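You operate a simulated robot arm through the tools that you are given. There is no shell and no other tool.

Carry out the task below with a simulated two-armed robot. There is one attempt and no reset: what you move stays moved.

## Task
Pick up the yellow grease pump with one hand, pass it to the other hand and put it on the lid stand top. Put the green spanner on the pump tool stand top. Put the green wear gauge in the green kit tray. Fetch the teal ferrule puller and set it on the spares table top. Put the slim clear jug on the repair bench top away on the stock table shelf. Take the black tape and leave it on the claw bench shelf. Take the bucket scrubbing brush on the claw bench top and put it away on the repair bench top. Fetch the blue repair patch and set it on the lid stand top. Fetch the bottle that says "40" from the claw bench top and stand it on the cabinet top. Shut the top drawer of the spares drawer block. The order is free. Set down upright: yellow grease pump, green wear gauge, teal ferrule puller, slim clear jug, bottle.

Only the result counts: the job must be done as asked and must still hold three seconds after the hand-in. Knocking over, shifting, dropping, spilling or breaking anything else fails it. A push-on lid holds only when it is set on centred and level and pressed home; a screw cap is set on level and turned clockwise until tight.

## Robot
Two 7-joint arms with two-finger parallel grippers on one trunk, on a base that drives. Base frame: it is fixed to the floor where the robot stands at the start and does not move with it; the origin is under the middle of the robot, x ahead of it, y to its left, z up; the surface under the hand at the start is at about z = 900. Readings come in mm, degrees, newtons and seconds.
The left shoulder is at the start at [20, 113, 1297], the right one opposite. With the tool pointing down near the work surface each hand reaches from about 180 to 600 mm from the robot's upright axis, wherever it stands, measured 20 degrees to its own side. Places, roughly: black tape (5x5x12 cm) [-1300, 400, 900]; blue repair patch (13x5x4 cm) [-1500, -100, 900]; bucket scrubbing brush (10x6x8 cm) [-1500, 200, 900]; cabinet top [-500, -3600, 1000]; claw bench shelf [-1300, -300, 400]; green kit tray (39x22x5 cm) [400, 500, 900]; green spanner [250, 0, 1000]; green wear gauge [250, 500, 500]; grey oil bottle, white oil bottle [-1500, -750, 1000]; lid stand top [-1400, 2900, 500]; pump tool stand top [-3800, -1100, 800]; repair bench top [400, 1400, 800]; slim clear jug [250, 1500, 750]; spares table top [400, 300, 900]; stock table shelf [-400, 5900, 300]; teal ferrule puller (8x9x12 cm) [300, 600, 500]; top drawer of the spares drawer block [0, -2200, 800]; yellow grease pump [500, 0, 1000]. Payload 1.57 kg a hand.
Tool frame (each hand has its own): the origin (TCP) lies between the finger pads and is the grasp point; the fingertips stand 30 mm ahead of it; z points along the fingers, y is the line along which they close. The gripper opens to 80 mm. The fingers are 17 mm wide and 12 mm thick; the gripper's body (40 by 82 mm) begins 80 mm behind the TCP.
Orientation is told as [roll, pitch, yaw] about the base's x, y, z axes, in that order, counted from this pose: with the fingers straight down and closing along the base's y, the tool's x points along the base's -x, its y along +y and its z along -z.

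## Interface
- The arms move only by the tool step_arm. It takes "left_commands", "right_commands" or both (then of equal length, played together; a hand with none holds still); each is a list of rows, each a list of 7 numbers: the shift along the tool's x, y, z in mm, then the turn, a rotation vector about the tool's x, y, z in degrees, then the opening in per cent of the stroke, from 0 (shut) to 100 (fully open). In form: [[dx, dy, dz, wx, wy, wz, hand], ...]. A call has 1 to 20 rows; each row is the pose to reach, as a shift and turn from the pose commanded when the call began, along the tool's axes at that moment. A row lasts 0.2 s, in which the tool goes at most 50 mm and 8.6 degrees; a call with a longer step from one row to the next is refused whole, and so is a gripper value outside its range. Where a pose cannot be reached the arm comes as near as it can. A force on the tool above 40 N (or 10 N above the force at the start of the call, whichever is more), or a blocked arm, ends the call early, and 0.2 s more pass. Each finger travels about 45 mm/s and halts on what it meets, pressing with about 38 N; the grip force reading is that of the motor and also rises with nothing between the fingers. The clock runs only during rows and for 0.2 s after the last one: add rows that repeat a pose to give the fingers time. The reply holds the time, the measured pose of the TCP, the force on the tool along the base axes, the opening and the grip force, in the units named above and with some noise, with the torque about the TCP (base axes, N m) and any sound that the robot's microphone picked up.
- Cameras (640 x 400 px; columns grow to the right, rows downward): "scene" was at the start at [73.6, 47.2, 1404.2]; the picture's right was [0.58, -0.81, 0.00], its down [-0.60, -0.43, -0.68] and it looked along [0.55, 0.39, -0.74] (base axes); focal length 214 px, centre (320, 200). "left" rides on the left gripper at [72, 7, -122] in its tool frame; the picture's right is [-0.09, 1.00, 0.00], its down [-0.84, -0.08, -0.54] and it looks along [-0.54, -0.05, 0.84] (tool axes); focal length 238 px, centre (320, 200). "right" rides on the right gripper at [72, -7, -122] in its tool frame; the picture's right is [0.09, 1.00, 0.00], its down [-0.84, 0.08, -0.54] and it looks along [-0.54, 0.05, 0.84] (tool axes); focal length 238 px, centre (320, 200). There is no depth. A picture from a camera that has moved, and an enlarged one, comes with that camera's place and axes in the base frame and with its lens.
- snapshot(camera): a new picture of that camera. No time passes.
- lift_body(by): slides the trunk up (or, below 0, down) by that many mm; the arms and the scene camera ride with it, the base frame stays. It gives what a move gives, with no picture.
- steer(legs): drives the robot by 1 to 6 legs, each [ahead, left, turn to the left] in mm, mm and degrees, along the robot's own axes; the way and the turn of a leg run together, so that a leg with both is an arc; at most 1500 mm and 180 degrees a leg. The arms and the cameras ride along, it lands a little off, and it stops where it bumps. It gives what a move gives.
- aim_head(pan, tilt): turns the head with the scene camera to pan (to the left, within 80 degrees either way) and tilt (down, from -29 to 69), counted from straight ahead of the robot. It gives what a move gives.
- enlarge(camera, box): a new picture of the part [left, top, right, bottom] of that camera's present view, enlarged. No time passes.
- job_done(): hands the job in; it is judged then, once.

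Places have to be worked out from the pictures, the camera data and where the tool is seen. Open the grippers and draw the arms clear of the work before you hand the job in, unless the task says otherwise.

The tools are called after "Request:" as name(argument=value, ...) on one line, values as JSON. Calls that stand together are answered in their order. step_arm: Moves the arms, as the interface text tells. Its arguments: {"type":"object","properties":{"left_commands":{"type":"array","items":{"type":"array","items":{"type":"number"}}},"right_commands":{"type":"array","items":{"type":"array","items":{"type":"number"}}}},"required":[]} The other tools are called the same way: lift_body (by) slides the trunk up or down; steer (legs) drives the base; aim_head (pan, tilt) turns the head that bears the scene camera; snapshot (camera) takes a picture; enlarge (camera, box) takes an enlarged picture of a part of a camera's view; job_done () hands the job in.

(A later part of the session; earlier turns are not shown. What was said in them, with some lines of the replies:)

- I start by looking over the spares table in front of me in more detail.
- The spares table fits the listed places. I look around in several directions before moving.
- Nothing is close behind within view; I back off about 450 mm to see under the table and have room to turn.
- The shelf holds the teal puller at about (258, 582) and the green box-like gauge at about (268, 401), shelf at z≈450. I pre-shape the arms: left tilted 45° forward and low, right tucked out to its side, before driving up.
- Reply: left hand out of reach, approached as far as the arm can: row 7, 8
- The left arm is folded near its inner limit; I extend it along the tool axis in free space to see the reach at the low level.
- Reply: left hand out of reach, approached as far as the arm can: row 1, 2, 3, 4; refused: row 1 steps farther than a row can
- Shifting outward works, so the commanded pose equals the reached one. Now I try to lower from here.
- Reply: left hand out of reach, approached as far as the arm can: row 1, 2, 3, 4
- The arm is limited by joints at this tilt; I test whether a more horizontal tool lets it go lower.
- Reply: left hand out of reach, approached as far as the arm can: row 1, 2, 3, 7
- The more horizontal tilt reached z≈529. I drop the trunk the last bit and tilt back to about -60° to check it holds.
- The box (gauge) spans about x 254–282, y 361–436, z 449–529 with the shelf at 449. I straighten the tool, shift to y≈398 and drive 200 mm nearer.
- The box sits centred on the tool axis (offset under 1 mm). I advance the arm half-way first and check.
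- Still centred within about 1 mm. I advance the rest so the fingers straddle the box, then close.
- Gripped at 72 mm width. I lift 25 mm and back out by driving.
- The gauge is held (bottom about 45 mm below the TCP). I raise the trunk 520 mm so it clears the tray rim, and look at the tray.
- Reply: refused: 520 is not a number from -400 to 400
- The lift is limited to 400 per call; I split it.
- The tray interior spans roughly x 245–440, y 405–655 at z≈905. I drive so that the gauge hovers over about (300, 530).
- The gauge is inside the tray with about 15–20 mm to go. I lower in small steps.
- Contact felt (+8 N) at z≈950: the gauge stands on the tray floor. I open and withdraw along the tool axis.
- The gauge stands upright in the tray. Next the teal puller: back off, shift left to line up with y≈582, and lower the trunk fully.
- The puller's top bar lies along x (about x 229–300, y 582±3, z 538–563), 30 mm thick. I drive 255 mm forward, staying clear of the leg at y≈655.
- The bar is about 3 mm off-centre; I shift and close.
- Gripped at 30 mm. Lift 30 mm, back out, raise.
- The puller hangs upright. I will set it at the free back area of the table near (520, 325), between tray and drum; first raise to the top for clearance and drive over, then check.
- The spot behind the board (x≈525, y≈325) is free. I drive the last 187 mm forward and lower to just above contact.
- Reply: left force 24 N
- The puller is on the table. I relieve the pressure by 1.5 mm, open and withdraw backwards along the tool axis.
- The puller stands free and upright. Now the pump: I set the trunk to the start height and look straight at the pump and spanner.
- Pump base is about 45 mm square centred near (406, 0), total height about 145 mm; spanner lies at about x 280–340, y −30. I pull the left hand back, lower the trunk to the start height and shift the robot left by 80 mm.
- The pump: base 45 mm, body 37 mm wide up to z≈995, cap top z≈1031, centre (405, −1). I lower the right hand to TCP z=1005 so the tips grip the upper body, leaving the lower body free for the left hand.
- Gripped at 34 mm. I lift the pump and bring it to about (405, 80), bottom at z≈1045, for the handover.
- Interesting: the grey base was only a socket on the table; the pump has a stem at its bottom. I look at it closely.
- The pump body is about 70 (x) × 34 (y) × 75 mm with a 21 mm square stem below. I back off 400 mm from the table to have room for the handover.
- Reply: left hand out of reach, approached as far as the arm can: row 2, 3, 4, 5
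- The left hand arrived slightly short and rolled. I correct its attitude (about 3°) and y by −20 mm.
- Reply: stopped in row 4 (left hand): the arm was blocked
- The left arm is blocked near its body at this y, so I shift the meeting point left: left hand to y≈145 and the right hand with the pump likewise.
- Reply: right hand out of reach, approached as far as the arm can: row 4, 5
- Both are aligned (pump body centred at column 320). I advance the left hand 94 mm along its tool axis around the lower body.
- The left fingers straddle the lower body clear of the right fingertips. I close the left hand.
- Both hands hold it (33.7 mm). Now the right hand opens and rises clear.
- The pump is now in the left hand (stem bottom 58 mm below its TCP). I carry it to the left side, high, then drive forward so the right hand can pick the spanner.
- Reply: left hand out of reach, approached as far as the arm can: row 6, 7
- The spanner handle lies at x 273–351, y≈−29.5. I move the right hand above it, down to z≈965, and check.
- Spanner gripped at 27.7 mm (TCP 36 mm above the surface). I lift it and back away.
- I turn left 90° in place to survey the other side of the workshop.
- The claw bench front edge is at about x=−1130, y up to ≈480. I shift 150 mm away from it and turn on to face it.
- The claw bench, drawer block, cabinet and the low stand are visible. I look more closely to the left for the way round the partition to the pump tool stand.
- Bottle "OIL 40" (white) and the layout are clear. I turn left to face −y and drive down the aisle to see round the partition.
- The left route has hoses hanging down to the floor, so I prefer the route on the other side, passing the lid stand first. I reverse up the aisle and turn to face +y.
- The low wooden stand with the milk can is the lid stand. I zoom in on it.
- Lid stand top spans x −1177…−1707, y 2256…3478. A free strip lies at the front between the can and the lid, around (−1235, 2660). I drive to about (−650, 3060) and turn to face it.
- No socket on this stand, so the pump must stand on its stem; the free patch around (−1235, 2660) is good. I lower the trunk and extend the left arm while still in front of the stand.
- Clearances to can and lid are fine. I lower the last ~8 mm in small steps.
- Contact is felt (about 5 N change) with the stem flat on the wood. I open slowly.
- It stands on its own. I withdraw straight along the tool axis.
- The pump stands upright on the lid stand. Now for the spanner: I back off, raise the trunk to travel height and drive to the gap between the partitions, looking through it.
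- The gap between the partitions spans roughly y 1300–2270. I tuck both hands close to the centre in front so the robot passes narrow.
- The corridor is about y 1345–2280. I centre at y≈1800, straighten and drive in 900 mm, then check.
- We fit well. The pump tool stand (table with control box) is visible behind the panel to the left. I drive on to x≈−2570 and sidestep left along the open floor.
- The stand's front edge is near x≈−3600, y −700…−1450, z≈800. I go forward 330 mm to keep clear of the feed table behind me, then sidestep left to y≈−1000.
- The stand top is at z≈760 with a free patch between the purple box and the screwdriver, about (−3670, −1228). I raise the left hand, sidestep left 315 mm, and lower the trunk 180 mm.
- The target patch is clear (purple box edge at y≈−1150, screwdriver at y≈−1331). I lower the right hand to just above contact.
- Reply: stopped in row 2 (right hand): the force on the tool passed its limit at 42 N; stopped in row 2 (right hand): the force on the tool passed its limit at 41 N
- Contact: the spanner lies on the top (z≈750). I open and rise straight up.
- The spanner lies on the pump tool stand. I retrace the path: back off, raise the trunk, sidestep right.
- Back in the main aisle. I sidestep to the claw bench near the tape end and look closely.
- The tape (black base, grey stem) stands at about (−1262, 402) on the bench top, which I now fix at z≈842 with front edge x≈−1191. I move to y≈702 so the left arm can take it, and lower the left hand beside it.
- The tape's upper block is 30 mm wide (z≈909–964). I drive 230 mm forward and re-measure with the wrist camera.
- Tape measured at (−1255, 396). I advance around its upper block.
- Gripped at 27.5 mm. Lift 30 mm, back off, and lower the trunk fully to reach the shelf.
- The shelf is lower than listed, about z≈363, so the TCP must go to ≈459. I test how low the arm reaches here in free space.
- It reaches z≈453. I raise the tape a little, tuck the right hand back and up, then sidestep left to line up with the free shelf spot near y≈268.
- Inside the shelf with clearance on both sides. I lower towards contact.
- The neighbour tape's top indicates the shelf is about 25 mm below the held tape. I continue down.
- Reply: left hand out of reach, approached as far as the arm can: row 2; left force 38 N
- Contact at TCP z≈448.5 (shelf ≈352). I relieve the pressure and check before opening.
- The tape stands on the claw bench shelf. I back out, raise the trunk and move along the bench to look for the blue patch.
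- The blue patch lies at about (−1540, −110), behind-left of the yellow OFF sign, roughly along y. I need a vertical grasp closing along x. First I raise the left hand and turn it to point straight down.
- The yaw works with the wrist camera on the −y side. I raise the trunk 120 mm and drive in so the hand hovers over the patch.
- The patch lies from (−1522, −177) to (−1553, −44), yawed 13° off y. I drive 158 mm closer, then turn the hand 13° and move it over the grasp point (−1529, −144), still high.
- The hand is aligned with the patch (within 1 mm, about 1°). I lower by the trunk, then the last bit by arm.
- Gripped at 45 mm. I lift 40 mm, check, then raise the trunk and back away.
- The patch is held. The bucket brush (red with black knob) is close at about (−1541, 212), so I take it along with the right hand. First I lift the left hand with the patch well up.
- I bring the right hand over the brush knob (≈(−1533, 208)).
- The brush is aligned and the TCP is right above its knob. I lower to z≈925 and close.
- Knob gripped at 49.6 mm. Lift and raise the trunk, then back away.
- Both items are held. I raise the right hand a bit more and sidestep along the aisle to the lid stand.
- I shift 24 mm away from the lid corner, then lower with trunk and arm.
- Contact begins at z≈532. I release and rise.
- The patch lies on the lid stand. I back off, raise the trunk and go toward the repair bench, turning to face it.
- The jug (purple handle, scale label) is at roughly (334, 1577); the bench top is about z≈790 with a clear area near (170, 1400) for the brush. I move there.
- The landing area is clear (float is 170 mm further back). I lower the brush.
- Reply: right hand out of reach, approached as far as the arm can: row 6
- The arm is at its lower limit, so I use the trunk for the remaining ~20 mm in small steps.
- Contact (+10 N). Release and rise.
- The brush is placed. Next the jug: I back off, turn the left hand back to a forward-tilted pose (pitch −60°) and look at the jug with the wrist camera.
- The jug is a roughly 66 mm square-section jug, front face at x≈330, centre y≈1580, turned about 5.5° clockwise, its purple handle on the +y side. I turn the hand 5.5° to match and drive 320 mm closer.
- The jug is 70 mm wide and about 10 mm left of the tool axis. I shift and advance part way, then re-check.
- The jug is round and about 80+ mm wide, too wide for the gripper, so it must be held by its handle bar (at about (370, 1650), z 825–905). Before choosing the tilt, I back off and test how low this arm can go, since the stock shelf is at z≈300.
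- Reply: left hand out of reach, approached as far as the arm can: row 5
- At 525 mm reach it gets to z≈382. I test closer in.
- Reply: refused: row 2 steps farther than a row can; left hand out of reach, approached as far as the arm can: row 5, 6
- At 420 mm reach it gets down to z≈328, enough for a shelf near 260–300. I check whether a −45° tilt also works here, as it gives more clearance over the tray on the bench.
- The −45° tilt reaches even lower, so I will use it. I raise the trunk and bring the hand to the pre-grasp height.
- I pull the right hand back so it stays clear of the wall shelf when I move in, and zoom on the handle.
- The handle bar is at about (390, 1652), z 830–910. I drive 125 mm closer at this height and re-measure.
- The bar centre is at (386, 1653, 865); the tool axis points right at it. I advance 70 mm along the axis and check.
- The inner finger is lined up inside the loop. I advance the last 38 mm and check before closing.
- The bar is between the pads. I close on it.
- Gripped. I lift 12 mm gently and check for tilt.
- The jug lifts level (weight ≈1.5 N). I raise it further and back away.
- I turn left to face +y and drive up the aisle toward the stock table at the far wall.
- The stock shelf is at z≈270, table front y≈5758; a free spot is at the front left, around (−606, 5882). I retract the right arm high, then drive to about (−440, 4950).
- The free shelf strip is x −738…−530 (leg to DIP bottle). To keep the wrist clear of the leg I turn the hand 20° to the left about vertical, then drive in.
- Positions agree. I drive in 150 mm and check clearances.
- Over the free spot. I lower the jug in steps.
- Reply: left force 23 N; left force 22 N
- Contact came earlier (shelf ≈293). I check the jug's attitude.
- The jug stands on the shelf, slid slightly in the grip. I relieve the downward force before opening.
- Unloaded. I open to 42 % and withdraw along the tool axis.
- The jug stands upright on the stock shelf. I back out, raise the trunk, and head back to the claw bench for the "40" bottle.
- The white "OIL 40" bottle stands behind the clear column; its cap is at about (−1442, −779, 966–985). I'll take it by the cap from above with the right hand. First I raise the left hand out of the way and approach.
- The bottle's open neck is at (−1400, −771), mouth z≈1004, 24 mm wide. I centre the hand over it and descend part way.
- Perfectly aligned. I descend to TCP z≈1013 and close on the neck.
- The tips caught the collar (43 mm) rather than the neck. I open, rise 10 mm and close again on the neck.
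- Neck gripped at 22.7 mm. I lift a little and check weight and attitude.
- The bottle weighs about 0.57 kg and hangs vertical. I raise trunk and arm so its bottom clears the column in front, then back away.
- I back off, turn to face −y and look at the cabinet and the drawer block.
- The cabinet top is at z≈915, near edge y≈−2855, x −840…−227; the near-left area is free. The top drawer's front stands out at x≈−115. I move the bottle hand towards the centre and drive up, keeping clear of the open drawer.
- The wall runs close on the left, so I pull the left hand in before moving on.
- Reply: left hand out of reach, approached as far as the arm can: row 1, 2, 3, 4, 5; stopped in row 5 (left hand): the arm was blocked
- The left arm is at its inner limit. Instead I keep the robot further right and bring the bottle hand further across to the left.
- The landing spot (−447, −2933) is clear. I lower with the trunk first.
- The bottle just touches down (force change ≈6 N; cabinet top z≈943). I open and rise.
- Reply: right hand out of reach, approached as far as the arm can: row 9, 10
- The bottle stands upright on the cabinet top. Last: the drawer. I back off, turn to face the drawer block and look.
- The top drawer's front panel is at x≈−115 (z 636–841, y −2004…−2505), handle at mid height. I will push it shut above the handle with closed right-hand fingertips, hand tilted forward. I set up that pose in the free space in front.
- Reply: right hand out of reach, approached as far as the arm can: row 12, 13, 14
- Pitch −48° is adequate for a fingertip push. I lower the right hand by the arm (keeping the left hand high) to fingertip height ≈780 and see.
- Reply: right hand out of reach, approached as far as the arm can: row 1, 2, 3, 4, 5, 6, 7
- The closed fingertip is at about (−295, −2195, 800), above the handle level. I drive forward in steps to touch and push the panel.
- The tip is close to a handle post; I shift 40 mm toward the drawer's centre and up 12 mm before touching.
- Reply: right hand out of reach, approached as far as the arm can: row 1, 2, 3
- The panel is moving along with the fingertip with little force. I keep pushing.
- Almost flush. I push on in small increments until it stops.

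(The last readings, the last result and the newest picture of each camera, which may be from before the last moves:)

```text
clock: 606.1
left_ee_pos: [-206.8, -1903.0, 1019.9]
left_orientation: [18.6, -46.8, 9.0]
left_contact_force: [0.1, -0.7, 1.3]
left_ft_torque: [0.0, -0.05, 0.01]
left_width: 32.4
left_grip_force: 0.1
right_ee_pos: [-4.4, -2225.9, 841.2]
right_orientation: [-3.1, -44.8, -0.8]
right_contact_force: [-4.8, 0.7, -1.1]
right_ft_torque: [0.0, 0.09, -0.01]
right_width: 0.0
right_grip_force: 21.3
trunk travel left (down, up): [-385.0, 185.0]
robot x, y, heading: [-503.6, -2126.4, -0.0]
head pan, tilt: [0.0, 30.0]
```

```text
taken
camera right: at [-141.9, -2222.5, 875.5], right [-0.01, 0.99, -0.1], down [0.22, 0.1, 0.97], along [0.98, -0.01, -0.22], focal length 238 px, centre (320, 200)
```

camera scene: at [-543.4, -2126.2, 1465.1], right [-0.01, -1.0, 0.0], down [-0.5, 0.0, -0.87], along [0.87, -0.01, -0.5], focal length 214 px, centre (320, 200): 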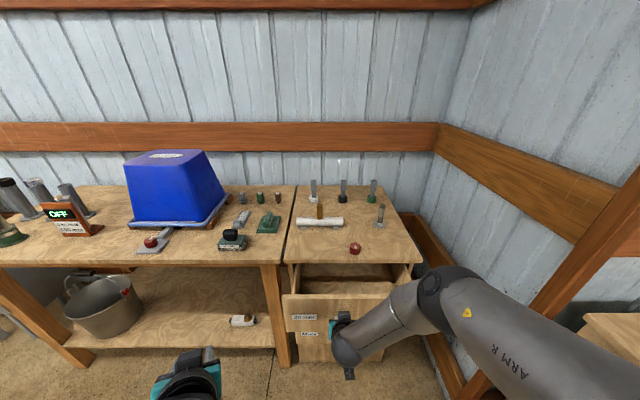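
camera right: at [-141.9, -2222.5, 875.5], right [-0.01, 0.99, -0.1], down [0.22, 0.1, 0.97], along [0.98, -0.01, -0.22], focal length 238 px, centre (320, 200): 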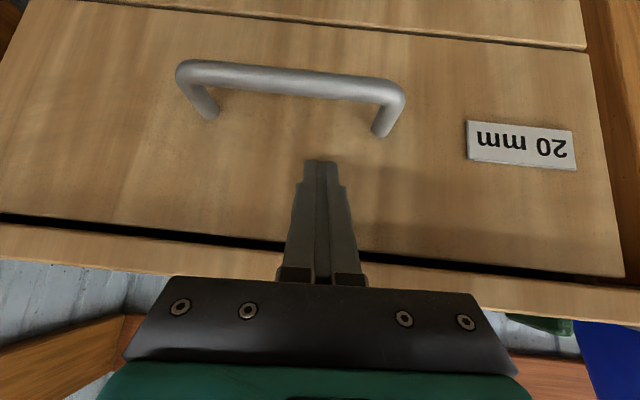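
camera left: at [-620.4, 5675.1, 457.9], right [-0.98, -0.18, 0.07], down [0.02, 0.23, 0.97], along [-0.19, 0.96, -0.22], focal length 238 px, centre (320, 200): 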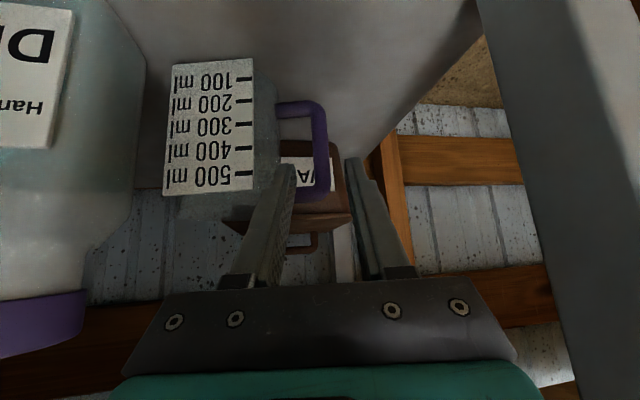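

Request:
step_arm(right_commands=[[-2.1, 0, 2.1, 0, 0, 0, 0], [-3.5, 0, 3.5, 0, 0, 0, 0]])

Request:
enlarge(camera="right", box=[440, 0, 640, 130])

```text
clock: 606.7
left_ee_pos: [-209.1, -1903.3, 1021.7]
left_orientation: [18.6, -46.9, 8.9]
left_contact_force: [0.1, 0.7, 0.1]
left_ft_torque: [0.02, 0.03, -0.02]
left_width: 33.2
left_grip_force: 0.0
right_ee_pos: [-4.7, -2224.6, 839.5]
right_orientation: [-3.0, -44.5, -0.7]
right_contact_force: [-19.7, 0.2, 5.4]
right_ft_torque: [-0.1, 0.15, 0.04]
right_width: 0.1
right_grip_force: 21.0
trunk travel left (down, up): [-385.0, 185.0]
robot x, y, heading: [-498.8, -2126.6, -0.3]
head pan, tilt: [0.0, 30.0]
```

```text
3.08 times, centred on (540, 65) of right
camera zoom: at [-141.5, -2222.3, 875.4], right [-0.02, 0.99, -0.1], down [0.22, 0.1, 0.97], along [0.98, -0.01, -0.22], focal length 733 px, centre (-357, 615)
```

zoom: 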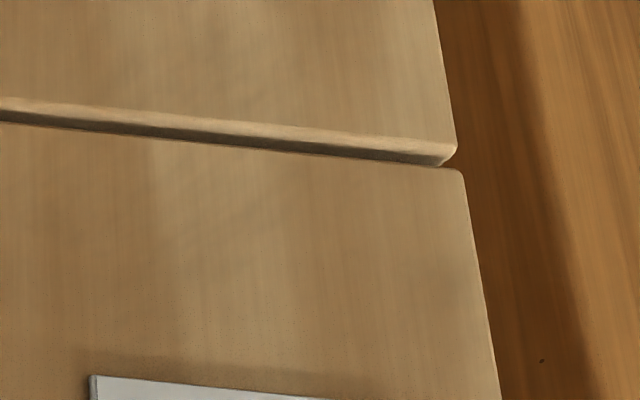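

The drawer is shut against its stop, flush with the one below. I back away and check.

Request:
steer(legs=[[-350, 0, 0]])

Request:
aim_head(pan=-5, tilt=30)

Request:
snapshot(camera="scene")

Request:
enlarge(camera="scene", box=[230, 160, 430, 340])

Request:
aim_head(pan=-50, tilt=30)

Request:
snapshot(camera="scene")

```text
clock: 609.0
left_ee_pos: [-557.5, -1901.2, 1021.4]
left_orientation: [18.5, -46.8, 9.1]
left_contact_force: [0.8, 1.1, -0.6]
left_ft_torque: [0.01, -0.01, 0.01]
left_width: 32.7
left_grip_force: 0.2
right_ee_pos: [-351.5, -2222.5, 840.5]
right_orientation: [-3.1, -44.8, -0.5]
right_contact_force: [0.4, 1.0, 0.8]
right_ft_torque: [0.02, 0.02, 0.01]
right_width: 0.2
right_grip_force: 21.3
trunk travel left (down, up): [-385.0, 185.0]
robot x, y, heading: [-848.7, -2127.9, -0.1]
head pan, tilt: [0.0, 30.0]
```

```text
clock: 609.7
left_ee_pos: [-557.5, -1900.3, 1021.8]
left_orientation: [18.7, -46.8, 9.1]
left_contact_force: [-0.6, -0.2, 0.2]
left_ft_torque: [0.01, 0.01, 0.03]
left_width: 33.0
left_grip_force: 0.0
right_ee_pos: [-350.6, -2222.1, 840.1]
right_orientation: [-3.1, -44.8, -0.5]
right_contact_force: [-0.3, -0.8, 0.9]
right_ft_torque: [0.02, -0.02, 0.0]
right_width: 0.1
right_grip_force: 20.8
trunk travel left (down, up): [-385.0, 185.0]
robot x, y, heading: [-849.4, -2125.5, -0.3]
head pan, tilt: [-5.0, 30.0]
```

```text
taken
camera scene: at [-750.9, -2133.0, 1465.2], right [-0.09, -1.0, 0.0], down [-0.5, 0.04, -0.87], along [0.86, -0.08, -0.5], focal length 214 px, centre (320, 200)
```

scene: 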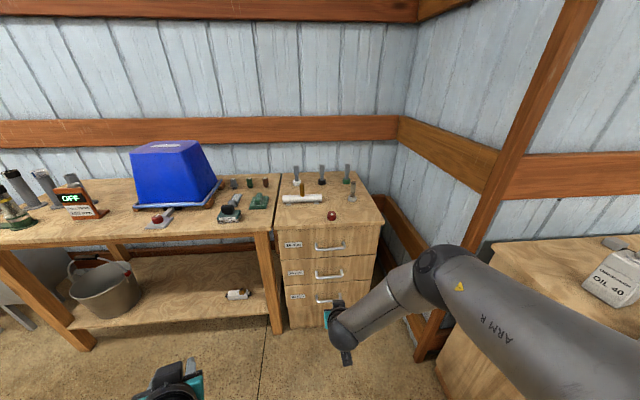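

```text
2.22 times, centred on (330, 250) of scene
camera zoom: at [-750.9, -2133.0, 1465.2], right [-0.09, -1.0, 0.0], down [-0.5, 0.04, -0.87], along [0.86, -0.08, -0.5], focal length 477 px, centre (298, 89)
```

zoom: 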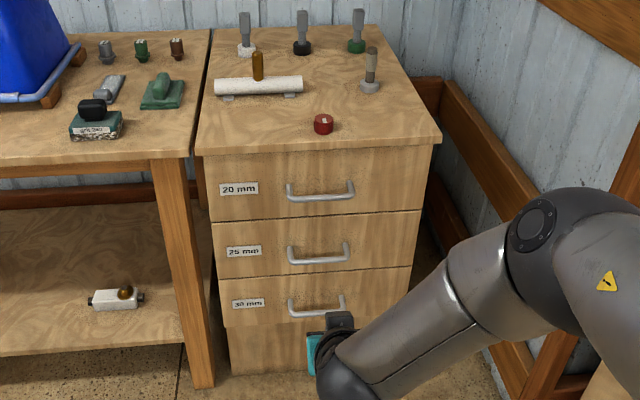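

```text
clock: 610.8
left_ee_pos: [-558.0, -1900.4, 1021.5]
left_orientation: [18.6, -46.8, 9.0]
left_contact_force: [-0.3, 0.7, 0.0]
left_ft_torque: [0.0, 0.03, 0.04]
left_width: 32.8
left_grip_force: 0.0
right_ee_pos: [-350.7, -2222.5, 841.0]
right_orientation: [-3.0, -44.8, -0.5]
right_contact_force: [0.4, -0.4, -0.5]
right_ft_torque: [0.0, 0.01, -0.03]
right_width: 0.0
right_grip_force: 21.0
trunk travel left (down, up): [-385.0, 185.0]
robot x, y, heading: [-854.4, -2126.6, -0.1]
head pan, tilt: [-50.0, 30.0]
```

```text
taken
camera scene: at [-783.1, -2194.3, 1465.2], right [-0.77, -0.64, 0.0], down [-0.32, 0.38, -0.87], along [0.56, -0.66, -0.5], focal length 214 px, centre (320, 200)
```

scene: 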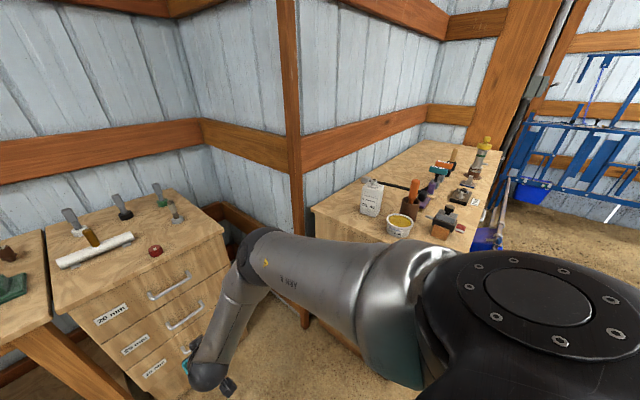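

The drawer is closed and the bottle stands on the cabinet. Finally I open both grippers, in free space and clear of everything.

Request:
steer(legs=[[-150, 0, 0]])

Request:
step_arm(left_commands=[[0, 0, 0, 0, 0, 0, 70], [0, 0, 0, 0, 0, 0, 100], [0, 0, 0, 0, 0, 0, 100], [0, 0, 0, 0, 0, 0, 100], [0, 0, 0, 0, 0, 0, 100]], right_commands=[[0, 0, 0, 0, 0, 0, 40], [0, 0, 0, 0, 0, 0, 70], [0, 0, 0, 0, 0, 0, 100], [0, 0, 0, 0, 0, 0, 100], [0, 0, 0, 0, 0, 0, 100]])

```text
clock: 612.2
left_ee_pos: [-707.6, -1900.5, 1020.9]
left_orientation: [18.6, -46.8, 9.1]
left_contact_force: [0.0, 0.7, -0.5]
left_ft_torque: [0.05, -0.01, -0.05]
left_width: 32.7
left_grip_force: 0.1
right_ee_pos: [-500.2, -2221.3, 841.4]
right_orientation: [-3.1, -44.9, -0.5]
right_contact_force: [0.2, -0.8, 0.2]
right_ft_torque: [0.01, -0.03, 0.02]
right_width: 0.2
right_grip_force: 21.3
trunk travel left (down, up): [-385.0, 185.0]
robot x, y, heading: [-997.9, -2127.1, -0.2]
head pan, tilt: [-50.0, 30.0]
```

```text
clock: 613.4
left_ee_pos: [-706.7, -1900.1, 1021.0]
left_orientation: [18.6, -46.8, 9.2]
left_contact_force: [0.0, 0.0, -0.6]
left_ft_torque: [-0.03, 0.01, 0.01]
left_width: 80.2
left_grip_force: 0.0
right_ee_pos: [-500.2, -2220.9, 840.1]
right_orientation: [-3.1, -44.8, -0.5]
right_contact_force: [0.9, 0.3, 0.6]
right_ft_torque: [0.0, -0.02, -0.03]
right_width: 79.6
right_grip_force: 0.1
trunk travel left (down, up): [-385.0, 185.0]
robot x, y, heading: [-998.0, -2129.2, -0.1]
head pan, tilt: [-50.0, 30.0]
```

Each item has been placed as asked, the drawer is shut, both grippers are open and the arms are clear. I hand the job in.

Request:
job_done()

```text
The job is handed in.
```

The job is handed in, and every item in the task was done. I don't have the verdict on it yet.

| Task | Where it is now |
|---|---|
| Yellow grease pump | Passed from the right hand to the left, then stood upright on the lid stand top. |
| Green spanner ("20 mm") | On the pump tool stand top. |
| Green wear gauge | Upright in the green kit tray. |
| Teal ferrule puller | Upright on the spares table top, at the back between the tray and the yellow drum. |
| Slim clear jug | Upright on the stock table shelf. |
| Black tape | On the claw bench shelf. |
| Bucket scrubbing brush | On the repair bench top. |
| Blue repair patch | On the lid stand top. |
| Bottle "40" (white, "OIL 40") | Upright on the cabinet top. |
| Top drawer of the spares drawer block | Pushed shut, flush with the drawer below. |

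Some points could affect the result:

- **Wear gauge:** nothing was labelled as a gauge. I took the green box marked "OFF", the only green object on that shelf and about 100 mm from the listed place.
- **Black tape:** likewise, I took the black-based object with a grey stem because it matched the listed place and size.
- **Grease pump:** the lid stand has no socket, so the pump stands on its own stem, about 21 mm square. It was still upright when I last saw it, about 150 s before hand-in.
- **Jug:** it slid slightly in the grip as I set it down, but it ended up standing level.
- **Contact:** at least two placements (the spanner and the tape) were pressed harder than intended. I saw nothing knocked over or out of place.
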